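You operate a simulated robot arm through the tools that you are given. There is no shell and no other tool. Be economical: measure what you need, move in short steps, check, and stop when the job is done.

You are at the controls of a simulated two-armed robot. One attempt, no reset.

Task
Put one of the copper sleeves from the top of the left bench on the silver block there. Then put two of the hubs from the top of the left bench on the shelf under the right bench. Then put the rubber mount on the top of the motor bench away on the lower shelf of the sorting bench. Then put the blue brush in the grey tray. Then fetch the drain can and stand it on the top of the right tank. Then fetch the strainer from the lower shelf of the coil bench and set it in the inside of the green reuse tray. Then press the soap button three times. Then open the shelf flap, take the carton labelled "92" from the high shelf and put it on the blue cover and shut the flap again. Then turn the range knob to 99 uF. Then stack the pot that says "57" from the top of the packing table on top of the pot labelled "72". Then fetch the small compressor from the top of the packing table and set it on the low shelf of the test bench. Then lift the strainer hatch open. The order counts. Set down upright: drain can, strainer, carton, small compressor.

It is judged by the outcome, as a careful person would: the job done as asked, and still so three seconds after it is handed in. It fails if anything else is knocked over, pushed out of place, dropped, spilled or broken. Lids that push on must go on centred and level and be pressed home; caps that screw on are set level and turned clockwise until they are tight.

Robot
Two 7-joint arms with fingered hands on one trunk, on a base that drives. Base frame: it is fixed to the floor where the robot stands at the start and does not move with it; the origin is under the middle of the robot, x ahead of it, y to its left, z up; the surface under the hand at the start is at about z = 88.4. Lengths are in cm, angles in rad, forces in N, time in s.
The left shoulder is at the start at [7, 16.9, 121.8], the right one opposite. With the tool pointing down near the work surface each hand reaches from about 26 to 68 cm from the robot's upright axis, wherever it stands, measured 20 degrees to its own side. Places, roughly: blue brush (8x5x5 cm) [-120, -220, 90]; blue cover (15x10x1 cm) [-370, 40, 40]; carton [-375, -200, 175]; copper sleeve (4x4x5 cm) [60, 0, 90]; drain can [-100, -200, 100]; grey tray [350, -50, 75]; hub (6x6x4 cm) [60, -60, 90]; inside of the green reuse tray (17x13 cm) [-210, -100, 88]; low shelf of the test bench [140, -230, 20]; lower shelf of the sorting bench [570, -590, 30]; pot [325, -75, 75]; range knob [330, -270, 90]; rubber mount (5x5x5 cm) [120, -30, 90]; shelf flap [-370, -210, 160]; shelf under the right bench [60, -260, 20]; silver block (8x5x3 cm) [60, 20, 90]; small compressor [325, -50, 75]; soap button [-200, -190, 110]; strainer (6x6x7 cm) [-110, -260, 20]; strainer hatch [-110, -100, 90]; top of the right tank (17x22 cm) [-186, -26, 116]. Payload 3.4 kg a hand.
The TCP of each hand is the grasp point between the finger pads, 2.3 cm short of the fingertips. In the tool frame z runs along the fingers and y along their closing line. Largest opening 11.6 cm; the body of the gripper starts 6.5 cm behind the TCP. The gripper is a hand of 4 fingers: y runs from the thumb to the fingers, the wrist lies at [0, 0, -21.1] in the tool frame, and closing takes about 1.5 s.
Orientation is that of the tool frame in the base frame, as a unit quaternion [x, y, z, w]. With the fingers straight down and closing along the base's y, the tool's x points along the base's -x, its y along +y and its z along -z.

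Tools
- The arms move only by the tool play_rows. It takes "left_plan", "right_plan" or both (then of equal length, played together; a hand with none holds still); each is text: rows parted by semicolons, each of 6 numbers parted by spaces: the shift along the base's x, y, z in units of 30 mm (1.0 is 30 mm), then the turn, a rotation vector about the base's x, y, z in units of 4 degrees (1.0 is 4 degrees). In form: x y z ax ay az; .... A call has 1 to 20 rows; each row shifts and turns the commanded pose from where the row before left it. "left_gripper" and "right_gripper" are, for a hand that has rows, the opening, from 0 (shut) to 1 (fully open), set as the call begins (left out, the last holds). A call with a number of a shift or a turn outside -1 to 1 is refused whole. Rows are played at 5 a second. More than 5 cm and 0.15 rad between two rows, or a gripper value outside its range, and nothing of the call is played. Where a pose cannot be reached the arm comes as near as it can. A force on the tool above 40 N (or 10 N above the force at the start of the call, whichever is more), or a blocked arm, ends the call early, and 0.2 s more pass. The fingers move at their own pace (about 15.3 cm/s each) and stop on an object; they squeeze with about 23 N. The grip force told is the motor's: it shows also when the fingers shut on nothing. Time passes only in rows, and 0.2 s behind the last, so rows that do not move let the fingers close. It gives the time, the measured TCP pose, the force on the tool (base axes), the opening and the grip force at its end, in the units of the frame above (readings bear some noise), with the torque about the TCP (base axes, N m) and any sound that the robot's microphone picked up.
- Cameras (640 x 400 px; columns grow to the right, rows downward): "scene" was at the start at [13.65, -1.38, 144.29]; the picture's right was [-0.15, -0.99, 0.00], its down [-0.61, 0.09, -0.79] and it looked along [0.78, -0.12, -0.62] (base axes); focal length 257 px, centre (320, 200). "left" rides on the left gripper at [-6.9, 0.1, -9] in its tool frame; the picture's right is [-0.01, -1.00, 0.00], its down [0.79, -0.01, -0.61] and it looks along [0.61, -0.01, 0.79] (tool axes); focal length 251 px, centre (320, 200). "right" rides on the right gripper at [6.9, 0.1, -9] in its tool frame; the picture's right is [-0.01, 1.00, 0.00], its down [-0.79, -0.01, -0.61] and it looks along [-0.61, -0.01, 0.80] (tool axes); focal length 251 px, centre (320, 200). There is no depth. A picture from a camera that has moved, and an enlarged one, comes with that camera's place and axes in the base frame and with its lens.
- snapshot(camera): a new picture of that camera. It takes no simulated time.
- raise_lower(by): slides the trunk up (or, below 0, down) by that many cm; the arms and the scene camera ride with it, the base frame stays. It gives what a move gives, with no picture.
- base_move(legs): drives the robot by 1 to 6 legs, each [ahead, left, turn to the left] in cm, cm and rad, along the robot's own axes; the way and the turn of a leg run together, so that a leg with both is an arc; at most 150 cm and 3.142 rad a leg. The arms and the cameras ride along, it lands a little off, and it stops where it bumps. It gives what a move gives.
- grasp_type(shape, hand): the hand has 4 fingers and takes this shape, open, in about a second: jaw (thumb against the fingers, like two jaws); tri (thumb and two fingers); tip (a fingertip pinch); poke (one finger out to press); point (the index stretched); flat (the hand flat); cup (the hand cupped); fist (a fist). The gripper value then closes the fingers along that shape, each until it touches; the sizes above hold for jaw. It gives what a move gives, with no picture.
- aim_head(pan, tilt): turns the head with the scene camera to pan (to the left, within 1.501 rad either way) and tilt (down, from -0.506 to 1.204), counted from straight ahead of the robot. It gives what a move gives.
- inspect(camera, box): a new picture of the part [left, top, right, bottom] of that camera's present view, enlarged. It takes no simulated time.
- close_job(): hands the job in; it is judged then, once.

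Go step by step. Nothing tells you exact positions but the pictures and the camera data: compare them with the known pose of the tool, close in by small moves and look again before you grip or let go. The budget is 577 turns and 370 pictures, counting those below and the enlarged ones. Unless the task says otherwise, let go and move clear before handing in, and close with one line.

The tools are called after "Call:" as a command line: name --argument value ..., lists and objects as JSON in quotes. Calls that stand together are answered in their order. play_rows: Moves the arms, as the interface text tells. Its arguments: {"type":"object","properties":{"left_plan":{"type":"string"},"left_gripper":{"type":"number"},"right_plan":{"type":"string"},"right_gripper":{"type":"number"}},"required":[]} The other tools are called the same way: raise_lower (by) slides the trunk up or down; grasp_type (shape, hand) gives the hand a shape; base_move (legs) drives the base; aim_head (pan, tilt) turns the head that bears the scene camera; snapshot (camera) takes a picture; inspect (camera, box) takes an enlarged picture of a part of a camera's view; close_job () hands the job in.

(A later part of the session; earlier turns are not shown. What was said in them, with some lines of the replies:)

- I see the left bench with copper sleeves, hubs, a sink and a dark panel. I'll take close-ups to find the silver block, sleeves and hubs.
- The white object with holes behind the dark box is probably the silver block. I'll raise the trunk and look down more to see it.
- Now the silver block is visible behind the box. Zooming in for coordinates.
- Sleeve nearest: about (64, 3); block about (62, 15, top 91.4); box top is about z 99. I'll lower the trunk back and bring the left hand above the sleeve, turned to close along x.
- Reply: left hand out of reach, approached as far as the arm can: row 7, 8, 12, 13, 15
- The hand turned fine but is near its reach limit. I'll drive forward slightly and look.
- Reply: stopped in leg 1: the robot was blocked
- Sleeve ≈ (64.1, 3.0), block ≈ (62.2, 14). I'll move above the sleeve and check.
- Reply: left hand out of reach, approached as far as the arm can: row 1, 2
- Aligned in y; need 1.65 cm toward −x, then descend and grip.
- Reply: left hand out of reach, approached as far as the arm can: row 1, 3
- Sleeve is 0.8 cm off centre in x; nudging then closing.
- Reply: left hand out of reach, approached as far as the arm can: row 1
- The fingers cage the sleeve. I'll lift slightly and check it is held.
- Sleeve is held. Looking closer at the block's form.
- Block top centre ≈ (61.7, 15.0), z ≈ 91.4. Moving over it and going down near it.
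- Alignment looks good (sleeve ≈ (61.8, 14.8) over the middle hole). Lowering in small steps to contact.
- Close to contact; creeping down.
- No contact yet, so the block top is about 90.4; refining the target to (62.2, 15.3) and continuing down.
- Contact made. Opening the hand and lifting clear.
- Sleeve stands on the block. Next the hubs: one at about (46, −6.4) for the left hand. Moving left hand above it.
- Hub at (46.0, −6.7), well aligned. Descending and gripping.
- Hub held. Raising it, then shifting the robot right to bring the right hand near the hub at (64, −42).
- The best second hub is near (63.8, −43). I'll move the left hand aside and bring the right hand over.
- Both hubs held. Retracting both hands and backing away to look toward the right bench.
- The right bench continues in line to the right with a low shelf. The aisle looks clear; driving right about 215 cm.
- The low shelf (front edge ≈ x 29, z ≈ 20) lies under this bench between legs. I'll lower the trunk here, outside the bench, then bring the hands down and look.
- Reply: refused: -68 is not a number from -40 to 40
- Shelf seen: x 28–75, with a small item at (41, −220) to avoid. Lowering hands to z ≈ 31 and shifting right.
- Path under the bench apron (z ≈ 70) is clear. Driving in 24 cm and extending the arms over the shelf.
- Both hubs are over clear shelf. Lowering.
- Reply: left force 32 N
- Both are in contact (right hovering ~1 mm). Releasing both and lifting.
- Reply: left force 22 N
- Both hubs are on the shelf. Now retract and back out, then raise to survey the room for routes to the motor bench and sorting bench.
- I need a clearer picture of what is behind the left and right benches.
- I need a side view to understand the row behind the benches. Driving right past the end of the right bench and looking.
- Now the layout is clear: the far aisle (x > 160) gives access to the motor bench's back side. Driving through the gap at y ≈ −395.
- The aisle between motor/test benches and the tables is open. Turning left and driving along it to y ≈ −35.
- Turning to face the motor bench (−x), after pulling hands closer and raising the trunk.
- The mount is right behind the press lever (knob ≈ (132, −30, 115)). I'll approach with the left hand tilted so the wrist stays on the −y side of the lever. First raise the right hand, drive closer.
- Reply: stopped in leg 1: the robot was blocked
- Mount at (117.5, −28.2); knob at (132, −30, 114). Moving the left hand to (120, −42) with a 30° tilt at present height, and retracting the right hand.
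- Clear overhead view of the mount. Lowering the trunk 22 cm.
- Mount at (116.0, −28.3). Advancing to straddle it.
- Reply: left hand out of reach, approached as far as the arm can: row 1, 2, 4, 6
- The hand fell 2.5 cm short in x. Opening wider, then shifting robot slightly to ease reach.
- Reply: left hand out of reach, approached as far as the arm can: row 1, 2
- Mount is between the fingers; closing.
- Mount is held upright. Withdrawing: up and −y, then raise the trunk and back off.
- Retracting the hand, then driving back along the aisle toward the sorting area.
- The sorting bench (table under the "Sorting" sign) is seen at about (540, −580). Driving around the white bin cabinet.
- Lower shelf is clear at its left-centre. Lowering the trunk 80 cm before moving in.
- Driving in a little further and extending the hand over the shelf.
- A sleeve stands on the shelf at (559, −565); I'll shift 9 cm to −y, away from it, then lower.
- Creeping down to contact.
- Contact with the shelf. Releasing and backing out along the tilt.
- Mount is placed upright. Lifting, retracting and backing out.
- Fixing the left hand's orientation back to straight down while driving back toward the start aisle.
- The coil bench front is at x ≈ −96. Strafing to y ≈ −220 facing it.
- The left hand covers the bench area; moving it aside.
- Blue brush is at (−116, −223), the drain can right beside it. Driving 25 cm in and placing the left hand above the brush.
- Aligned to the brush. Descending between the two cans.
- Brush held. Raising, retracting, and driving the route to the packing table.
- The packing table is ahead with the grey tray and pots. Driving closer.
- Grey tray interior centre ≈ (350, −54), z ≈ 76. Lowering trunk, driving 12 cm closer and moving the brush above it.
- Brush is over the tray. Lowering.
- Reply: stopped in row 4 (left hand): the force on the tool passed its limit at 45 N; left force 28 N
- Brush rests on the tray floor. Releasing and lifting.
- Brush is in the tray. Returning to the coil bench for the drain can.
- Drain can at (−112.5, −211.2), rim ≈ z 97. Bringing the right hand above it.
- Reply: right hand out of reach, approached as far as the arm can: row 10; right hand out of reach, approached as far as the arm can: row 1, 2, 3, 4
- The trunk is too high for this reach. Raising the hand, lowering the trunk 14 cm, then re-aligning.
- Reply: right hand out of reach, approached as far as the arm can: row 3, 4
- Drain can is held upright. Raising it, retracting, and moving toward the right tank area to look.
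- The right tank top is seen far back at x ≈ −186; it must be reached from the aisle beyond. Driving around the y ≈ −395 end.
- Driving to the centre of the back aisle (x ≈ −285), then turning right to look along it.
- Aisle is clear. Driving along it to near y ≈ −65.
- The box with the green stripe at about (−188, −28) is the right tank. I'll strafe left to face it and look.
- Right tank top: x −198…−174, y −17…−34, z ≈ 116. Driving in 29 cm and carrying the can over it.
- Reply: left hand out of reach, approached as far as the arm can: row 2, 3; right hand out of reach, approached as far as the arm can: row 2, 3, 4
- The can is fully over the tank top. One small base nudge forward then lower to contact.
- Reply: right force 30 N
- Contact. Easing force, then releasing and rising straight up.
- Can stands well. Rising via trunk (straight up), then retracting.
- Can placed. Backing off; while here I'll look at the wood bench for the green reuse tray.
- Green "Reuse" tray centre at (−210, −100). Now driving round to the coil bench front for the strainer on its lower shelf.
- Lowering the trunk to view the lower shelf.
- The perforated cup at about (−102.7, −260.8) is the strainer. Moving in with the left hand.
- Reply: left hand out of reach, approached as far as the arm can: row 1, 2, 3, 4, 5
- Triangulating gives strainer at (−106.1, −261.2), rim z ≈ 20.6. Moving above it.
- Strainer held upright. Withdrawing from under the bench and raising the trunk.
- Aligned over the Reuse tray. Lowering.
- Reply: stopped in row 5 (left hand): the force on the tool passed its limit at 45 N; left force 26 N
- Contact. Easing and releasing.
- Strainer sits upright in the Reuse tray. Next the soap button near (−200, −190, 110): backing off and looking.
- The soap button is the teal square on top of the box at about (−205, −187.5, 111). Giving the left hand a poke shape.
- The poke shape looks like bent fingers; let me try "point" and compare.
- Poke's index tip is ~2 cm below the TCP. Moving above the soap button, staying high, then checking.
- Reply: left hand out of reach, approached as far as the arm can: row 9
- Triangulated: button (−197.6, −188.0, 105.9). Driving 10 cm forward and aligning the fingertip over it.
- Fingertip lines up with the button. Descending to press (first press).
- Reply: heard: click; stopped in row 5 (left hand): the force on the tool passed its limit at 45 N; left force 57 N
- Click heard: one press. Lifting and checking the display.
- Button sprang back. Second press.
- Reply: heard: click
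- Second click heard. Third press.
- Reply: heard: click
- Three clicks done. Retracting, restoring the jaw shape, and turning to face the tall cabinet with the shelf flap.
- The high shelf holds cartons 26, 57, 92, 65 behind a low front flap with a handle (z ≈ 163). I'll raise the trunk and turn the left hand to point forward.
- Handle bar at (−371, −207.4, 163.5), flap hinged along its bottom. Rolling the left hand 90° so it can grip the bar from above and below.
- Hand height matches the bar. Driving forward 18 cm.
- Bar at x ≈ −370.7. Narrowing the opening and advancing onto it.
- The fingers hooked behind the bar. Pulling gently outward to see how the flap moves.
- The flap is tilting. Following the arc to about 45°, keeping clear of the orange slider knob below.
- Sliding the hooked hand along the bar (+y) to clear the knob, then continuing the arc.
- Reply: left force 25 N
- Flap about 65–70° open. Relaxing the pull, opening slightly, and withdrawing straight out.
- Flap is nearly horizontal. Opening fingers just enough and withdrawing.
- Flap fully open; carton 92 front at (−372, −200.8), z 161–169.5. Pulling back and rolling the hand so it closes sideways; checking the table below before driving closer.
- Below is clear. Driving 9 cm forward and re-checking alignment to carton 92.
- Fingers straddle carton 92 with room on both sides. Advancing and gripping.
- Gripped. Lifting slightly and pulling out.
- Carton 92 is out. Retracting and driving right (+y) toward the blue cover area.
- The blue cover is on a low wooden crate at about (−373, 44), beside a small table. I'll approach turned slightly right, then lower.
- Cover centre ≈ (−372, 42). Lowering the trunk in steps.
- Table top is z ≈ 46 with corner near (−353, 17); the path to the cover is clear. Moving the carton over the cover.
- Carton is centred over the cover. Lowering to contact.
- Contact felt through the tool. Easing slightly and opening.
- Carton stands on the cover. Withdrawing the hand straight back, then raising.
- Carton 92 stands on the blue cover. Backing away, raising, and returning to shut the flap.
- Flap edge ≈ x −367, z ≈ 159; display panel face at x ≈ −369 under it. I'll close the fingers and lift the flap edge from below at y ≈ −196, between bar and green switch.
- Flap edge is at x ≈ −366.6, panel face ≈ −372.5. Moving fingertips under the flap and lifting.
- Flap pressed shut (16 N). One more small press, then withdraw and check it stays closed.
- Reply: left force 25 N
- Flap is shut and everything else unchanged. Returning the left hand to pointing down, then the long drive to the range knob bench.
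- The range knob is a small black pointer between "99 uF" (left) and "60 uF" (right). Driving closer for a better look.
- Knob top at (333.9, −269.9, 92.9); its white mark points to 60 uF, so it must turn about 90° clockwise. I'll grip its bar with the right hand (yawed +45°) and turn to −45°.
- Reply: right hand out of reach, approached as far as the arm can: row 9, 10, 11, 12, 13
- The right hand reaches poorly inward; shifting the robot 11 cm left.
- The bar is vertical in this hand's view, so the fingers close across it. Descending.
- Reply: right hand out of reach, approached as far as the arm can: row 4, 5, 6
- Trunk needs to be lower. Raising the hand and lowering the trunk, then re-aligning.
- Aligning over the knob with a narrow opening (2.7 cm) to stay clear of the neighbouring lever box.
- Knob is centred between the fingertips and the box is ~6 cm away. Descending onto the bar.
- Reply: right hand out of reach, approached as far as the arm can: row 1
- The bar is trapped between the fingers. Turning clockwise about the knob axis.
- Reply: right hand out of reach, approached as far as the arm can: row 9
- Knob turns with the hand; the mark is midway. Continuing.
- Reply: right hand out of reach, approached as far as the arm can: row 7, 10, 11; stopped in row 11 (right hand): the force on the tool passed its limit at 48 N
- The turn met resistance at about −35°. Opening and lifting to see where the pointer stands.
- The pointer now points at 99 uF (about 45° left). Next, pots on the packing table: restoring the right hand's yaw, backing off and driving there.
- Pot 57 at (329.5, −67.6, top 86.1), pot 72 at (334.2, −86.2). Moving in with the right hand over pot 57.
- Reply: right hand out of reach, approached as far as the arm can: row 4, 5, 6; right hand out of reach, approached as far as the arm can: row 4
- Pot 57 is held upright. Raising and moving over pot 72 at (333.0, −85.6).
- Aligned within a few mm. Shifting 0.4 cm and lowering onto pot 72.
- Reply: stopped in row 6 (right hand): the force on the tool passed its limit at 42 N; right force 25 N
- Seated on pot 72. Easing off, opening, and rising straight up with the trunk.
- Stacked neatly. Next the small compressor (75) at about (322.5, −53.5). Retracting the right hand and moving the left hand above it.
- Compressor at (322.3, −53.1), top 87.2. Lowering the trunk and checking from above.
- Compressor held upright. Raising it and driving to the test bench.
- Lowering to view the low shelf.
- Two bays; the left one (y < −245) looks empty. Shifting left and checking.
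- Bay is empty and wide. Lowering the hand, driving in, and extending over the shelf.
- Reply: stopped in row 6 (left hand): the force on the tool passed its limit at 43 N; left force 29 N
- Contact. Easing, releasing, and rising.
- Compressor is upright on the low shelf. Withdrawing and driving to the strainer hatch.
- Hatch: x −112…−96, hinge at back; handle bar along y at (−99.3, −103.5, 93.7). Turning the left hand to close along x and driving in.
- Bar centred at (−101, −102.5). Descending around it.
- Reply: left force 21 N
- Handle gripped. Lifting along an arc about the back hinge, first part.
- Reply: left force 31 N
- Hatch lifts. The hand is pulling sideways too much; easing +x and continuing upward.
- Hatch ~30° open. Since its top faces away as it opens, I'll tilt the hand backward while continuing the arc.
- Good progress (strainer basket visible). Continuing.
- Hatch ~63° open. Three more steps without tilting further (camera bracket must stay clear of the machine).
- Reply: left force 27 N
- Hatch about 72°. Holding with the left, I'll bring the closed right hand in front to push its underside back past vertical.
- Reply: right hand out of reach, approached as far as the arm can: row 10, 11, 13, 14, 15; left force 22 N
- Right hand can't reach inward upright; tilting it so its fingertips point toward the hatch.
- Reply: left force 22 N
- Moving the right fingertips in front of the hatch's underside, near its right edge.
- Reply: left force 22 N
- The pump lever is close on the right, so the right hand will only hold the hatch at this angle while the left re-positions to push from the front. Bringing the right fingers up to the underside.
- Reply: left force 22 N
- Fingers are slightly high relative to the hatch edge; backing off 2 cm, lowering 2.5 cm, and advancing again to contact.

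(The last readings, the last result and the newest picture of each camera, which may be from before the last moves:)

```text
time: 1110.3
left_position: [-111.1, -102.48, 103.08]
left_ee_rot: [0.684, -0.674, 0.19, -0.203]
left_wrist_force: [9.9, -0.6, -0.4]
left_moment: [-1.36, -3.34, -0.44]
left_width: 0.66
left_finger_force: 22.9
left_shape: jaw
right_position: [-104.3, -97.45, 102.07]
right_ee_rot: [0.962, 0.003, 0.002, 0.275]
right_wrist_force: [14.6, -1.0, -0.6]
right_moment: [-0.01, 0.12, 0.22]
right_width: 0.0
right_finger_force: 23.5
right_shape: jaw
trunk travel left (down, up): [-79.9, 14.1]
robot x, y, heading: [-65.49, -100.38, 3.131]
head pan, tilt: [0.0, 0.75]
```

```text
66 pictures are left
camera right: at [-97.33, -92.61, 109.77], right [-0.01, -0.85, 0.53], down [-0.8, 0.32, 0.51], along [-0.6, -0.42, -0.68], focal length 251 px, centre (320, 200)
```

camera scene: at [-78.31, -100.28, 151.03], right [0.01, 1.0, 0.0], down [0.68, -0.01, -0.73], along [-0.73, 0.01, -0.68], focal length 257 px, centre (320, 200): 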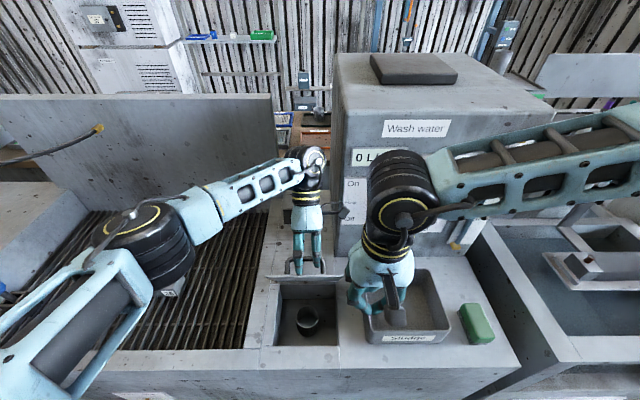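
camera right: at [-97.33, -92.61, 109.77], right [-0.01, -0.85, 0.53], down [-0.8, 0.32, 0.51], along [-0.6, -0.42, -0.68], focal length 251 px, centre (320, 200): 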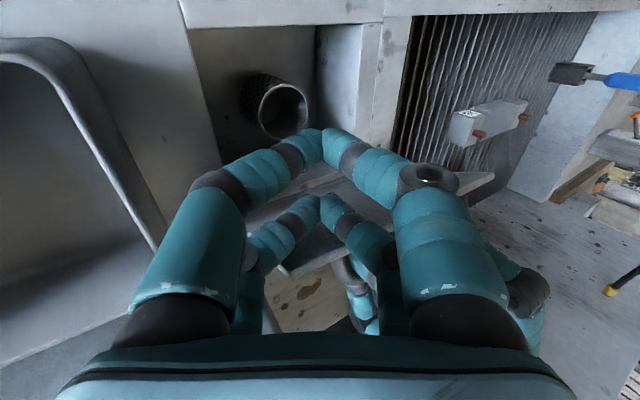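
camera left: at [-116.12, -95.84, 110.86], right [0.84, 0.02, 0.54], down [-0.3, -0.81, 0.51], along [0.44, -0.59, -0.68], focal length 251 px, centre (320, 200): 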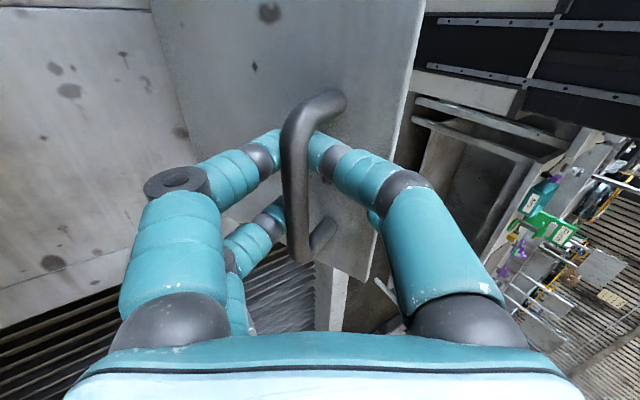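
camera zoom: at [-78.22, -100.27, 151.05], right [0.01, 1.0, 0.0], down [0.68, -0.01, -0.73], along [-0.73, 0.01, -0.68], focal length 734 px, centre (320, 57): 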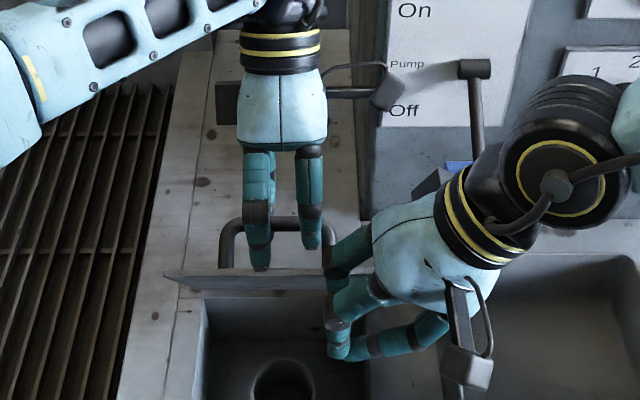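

The right hand now supports the hatch. Releasing the left hand and withdrawing it upward.

Call:
play_rows --left_plan "0 0 0 0 0 0;0 0 0 0 0 0;0 0 0.1 0 0 0;0 0 0.2 0 0 0;0 0 0.3 0 0 0;0 0 0.4 0 0 0;0 0 0.5 0 0 0;0 0 0 0 0 0" --left_gripper 0.24

Call:
inspect --camera "scene" --box '[240, 180, 400, 320]'

Call:
snapshot --camera "left"

```text
time: 1112.1
left_position: [-111.73, -102.49, 107.51]
left_ee_rot: [0.684, -0.674, 0.192, -0.204]
left_wrist_force: [-0.1, -0.3, -1.0]
left_moment: [-0.03, 0.0, 0.04]
left_width: 0.0
left_finger_force: 22.7
left_shape: jaw
right_position: [-104.79, -97.28, 101.9]
right_ee_rot: [0.962, 0.0, 0.003, 0.274]
right_wrist_force: [0.8, -0.1, 0.3]
right_moment: [-0.01, 0.04, 0.03]
right_width: 0.03
right_finger_force: 22.7
right_shape: jaw
trunk travel left (down, up): [-79.9, 14.1]
robot x, y, heading: [-65.67, -100.32, 3.131]
head pan, tilt: [0.0, 0.75]
```

```text
2.86 times, centred on (320, 250) of scene
camera zoom: at [-78.94, -100.28, 150.98], right [0.01, 1.0, 0.0], down [0.68, -0.01, -0.73], along [-0.73, 0.01, -0.68], focal length 734 px, centre (320, 57)
```

zoom: 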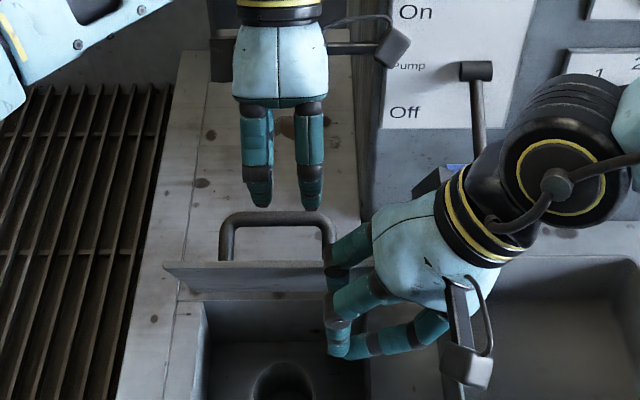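

```text
64 pictures are left
camera left: at [-116.64, -95.82, 115.14], right [0.84, 0.02, 0.54], down [-0.31, -0.81, 0.5], along [0.44, -0.59, -0.67], focal length 251 px, centre (320, 200)
```

left: 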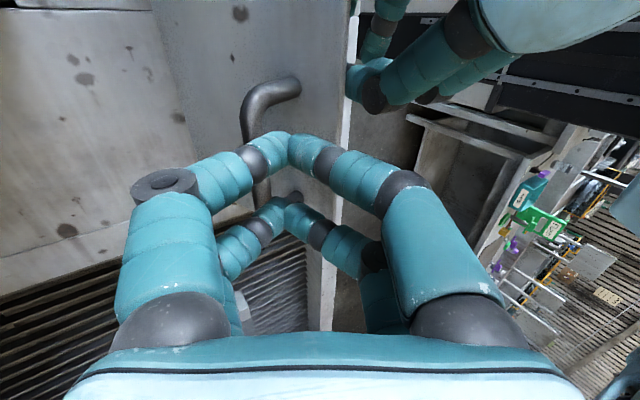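

The hatch went further back and stands free now. Bringing the left hand round to the front to push it fully past vertical.

Call:
play_rows --left_plan "0 0 0.8 0 0 0;0 -0.2 0.8 0 0 0;0.3 -0.3 0.8 0 1 0;0.6 -0.3 0.3 0 1 0;0.8 -0.3 0 0 1 0;0.8 -0.3 0 0 1 0;0.8 0 0 0 1 0;0.8 0 0 0 1 0;0.5 0 0 0 1 0;0 0 0 0 1 0;0 0 -0.8 0 0 0;0 0 -0.8 0 0 0;0 0 -0.8 0 0 0;0 0 0 0 0 0" --left_gripper 0

Call:
inspect --camera "scene" --box '[220, 160, 420, 330]'

Call:
snapshot --camera "left"

```text
time: 1115.1
left_position: [-97.73, -106.68, 108.2]
left_ee_rot: [0.71, -0.704, -0.003, -0.012]
left_wrist_force: [-0.6, 0.1, 0.6]
left_moment: [0.0, -0.01, -0.01]
left_width: 0.0
left_finger_force: 23.2
left_shape: jaw
right_position: [-104.69, -97.43, 101.99]
right_ee_rot: [0.962, 0.001, 0.002, 0.274]
right_wrist_force: [1.1, -1.1, 0.0]
right_moment: [0.02, 0.04, 0.0]
right_width: 0.0
right_finger_force: 23.6
right_shape: jaw
trunk travel left (down, up): [-79.9, 14.1]
robot x, y, heading: [-65.79, -100.46, 3.13]
head pan, tilt: [0.0, 0.75]
```

```text
2.35 times, centred on (320, 245) of scene
camera zoom: at [-78.81, -100.29, 150.99], right [0.01, 1.0, 0.0], down [0.68, -0.01, -0.73], along [-0.73, 0.01, -0.68], focal length 605 px, centre (320, 94)
```

zoom: 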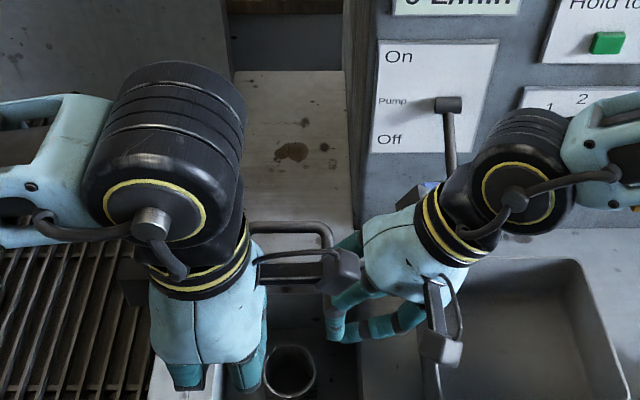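

```text
62 pictures are left
camera left: at [-97.98, -99.99, 117.52], right [1.0, 0.02, 0.01], down [0.01, -0.81, 0.59], along [0.02, -0.59, -0.81], focal length 251 px, centre (320, 200)
```

left: 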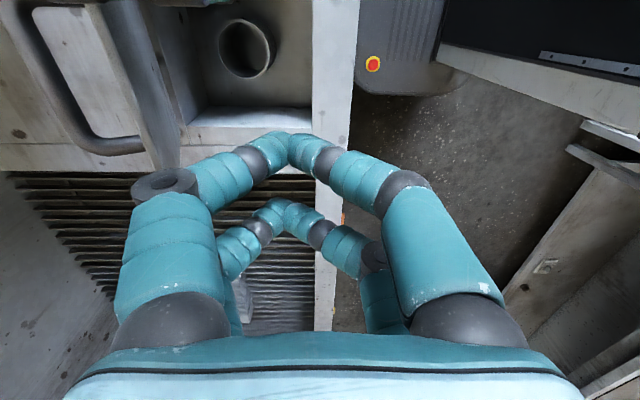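

Call:
play_rows --left_plan "0 0 -0.8 0 0 0;-0.5 0 -0.8 0 0 0;-0.7 0 -0.3 0 0 0;-0.7 0 0 0 0 0;-0.5 0 0 0 0 0;0 0 0 0 0 0"

Call:
snapshot --camera "left"

Call:
inspect --camera "scene" --box '[220, 160, 420, 330]'

```text
time: 1116.5
left_position: [-104.87, -106.68, 102.7]
left_ee_rot: [0.71, -0.704, -0.004, -0.011]
left_wrist_force: [-0.3, 0.0, 0.2]
left_moment: [-0.03, 0.03, -0.01]
left_width: 0.0
left_finger_force: 23.3
left_shape: jaw
right_position: [-104.68, -97.35, 102.01]
right_ee_rot: [0.962, 0.001, 0.002, 0.275]
right_wrist_force: [-0.3, 0.7, -0.5]
right_moment: [0.01, -0.01, -0.01]
right_width: 0.0
right_finger_force: 23.0
right_shape: jaw
trunk travel left (down, up): [-79.9, 14.1]
robot x, y, heading: [-65.56, -100.54, 3.131]
head pan, tilt: [0.0, 0.75]
```

```text
61 pictures are left
camera left: at [-105.17, -100.01, 111.88], right [1.0, 0.02, 0.01], down [0.01, -0.81, 0.59], along [0.02, -0.59, -0.81], focal length 251 px, centre (320, 200)
```

left: 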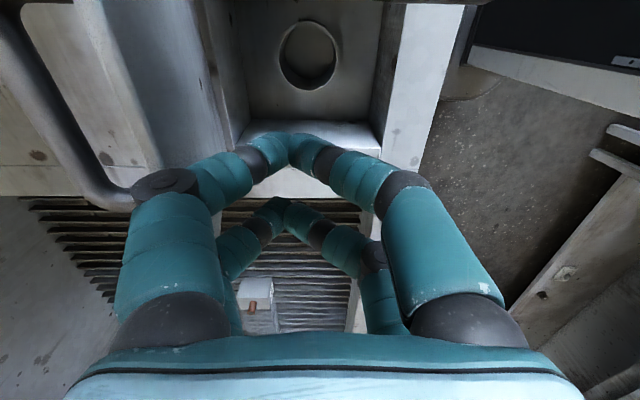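

```text
2.35 times, centred on (320, 245) of scene
camera zoom: at [-78.8, -100.29, 150.99], right [0.01, 1.0, 0.0], down [0.68, -0.01, -0.73], along [-0.73, 0.01, -0.68], focal length 605 px, centre (320, 94)
```

zoom: 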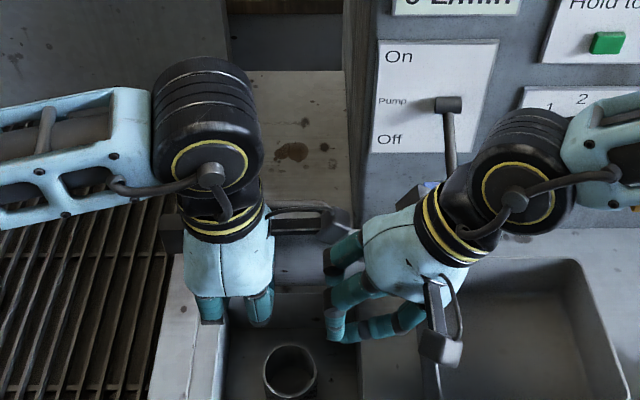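

Call:
play_rows --left_plan "0 -0.4 0 0 0 0;-0.3 0 0 0 0 0;-0.3 0 0 0 0 0;-0.3 0 0 0 0 0;0 0 0 0 0 0"

Call:
snapshot --camera "left"

```text
time: 1117.7
left_position: [-107.58, -107.84, 102.66]
left_ee_rot: [0.71, -0.704, -0.004, -0.011]
left_wrist_force: [-0.1, 0.2, 0.0]
left_moment: [0.0, 0.03, 0.0]
left_width: 0.0
left_finger_force: 23.2
left_shape: jaw
right_position: [-104.79, -97.3, 101.98]
right_ee_rot: [0.961, 0.001, 0.003, 0.275]
right_wrist_force: [0.3, 0.0, -0.4]
right_moment: [0.02, -0.01, 0.0]
right_width: 0.01
right_finger_force: 22.5
right_shape: jaw
trunk travel left (down, up): [-79.9, 14.1]
robot x, y, heading: [-65.49, -100.47, 3.134]
head pan, tilt: [0.0, 0.75]
```

```text
59 pictures are left
camera left: at [-107.88, -101.25, 111.84], right [1.0, 0.02, 0.01], down [0.01, -0.81, 0.59], along [0.02, -0.59, -0.81], focal length 251 px, centre (320, 200)
```

left: 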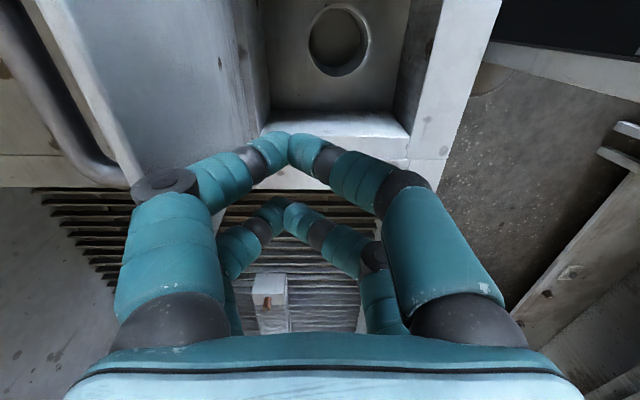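

The hatch's top edge is already behind its hinge line – it swung past vertical and rests open. Withdrawing both hands and checking.

Call:
play_rows --left_plan "0.6 -0.1 0 0 0 0;0.8 -0.1 0 0 0 0;0.8 0 0 0 0 0;0.8 0 0.5 0 0 0;0.5 -0.3 0.8 0 0 0;0 -0.5 0.8 0 0 0;0 -0.5 0.8 0 0 0;0 0 0 0 0 0"

Call:
play_rows --right_plan "0.6 0 0 0 0 0;0.8 0 0 0 0 0;0.6 0.4 0.4 0 0 0;0.2 0.6 0.8 0 0 0;0 0.8 0.8 1 0 0;0 0.8 0.8 1 0 0;0 0.8 0.6 1 0 0;0 0.8 0 1 0 0;0 0.5 0 1 0 0;0 0 0 1 0 0"

Call:
snapshot --camera "scene"

```text
time: 1119.5
left_position: [-97.1, -112.49, 111.39]
left_ee_rot: [0.71, -0.704, -0.004, -0.011]
left_wrist_force: [0.5, -0.4, -0.2]
left_moment: [0.02, -0.03, 0.0]
left_width: 0.0
left_finger_force: 23.2
left_shape: jaw
right_position: [-104.68, -97.28, 101.9]
right_ee_rot: [0.962, 0.001, 0.002, 0.275]
right_wrist_force: [0.0, 0.9, -0.5]
right_moment: [0.01, 0.0, -0.01]
right_width: 0.0
right_finger_force: 22.9
right_shape: jaw
trunk travel left (down, up): [-79.9, 14.1]
robot x, y, heading: [-65.5, -100.5, 3.131]
head pan, tilt: [0.0, 0.75]
```

```text
time: 1121.7
left_position: [-97.22, -112.34, 111.3]
left_ee_rot: [0.71, -0.704, -0.004, -0.012]
left_wrist_force: [-0.6, 0.9, 0.0]
left_moment: [-0.02, -0.01, 0.02]
left_width: 0.0
left_finger_force: 23.1
left_shape: jaw
right_position: [-98.12, -83.25, 112.29]
right_ee_rot: [0.998, 0.001, 0.003, 0.068]
right_wrist_force: [-0.4, 0.1, -0.1]
right_moment: [-0.01, 0.02, -0.01]
right_width: 0.0
right_finger_force: 23.1
right_shape: jaw
trunk travel left (down, up): [-79.9, 14.1]
robot x, y, heading: [-65.74, -100.15, 3.134]
head pan, tilt: [0.0, 0.75]
```

```text
58 pictures are left
camera scene: at [-78.86, -100.31, 150.98], right [0.01, 1.0, 0.0], down [0.68, -0.01, -0.73], along [-0.73, 0.01, -0.68], focal length 257 px, centre (320, 200)
```

scene: 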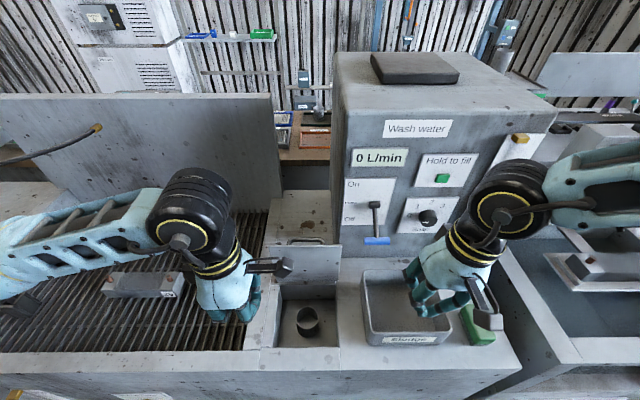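

Call:
raise_lower --by 10

Call:
base_move --legs '[[-28, 0, 0]]'

Call:
inspect --camera "scene" --box '[220, 100, 480, 290]'

```text
time: 1123.0
left_position: [-97.18, -112.38, 121.42]
left_ee_rot: [0.71, -0.705, -0.004, -0.011]
left_wrist_force: [-0.5, 0.0, 0.1]
left_moment: [0.01, 0.02, 0.02]
left_width: 0.0
left_finger_force: 22.9
left_shape: jaw
right_position: [-98.2, -83.26, 122.05]
right_ee_rot: [0.998, 0.001, 0.003, 0.069]
right_wrist_force: [-0.1, -0.3, 0.3]
right_moment: [0.03, 0.0, 0.04]
right_width: 0.0
right_finger_force: 23.0
right_shape: jaw
trunk travel left (down, up): [-89.9, 4.1]
robot x, y, heading: [-65.46, -100.18, 3.137]
head pan, tilt: [0.0, 0.75]
```

```text
time: 1125.0
left_position: [-69.44, -112.64, 121.3]
left_ee_rot: [0.709, -0.705, -0.004, -0.011]
left_wrist_force: [0.4, 0.1, 0.8]
left_moment: [0.0, -0.03, 0.01]
left_width: 0.01
left_finger_force: 23.4
left_shape: jaw
right_position: [-70.24, -83.4, 122.09]
right_ee_rot: [0.998, -0.001, 0.004, 0.069]
right_wrist_force: [-0.1, 0.3, 0.6]
right_moment: [0.01, 0.02, -0.03]
right_width: 0.0
right_finger_force: 23.7
right_shape: jaw
trunk travel left (down, up): [-89.9, 4.1]
robot x, y, heading: [-37.92, -101.18, 3.13]
head pan, tilt: [0.0, 0.75]
```

```text
2.11 times, centred on (350, 195) of scene
camera zoom: at [-51.11, -100.51, 160.95], right [0.01, 1.0, 0.0], down [0.68, -0.01, -0.73], along [-0.73, 0.01, -0.68], focal length 541 px, centre (257, 210)
```

zoom: 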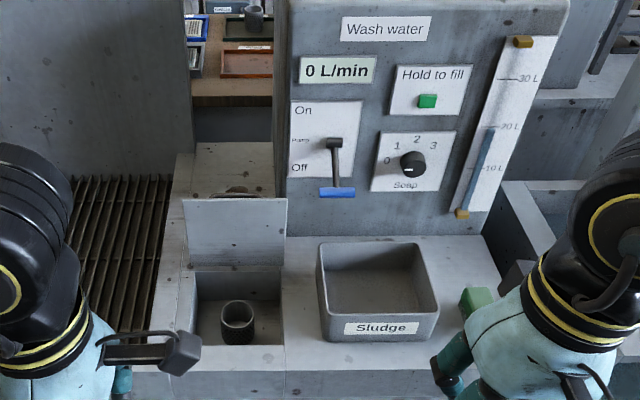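

The hatch stands open past vertical, the pump lever and sludge tray are undisturbed, and both hands are clear. Handing in.

Call:
close_job

```text
The job is handed in.
```

All twelve tasks are done in the order asked and handed in; I checked each one in the pictures and saw nothing else knocked over or moved. The one point I couldn't confirm is the soap: I heard three clicks, but that machine's dose display stayed at "----".
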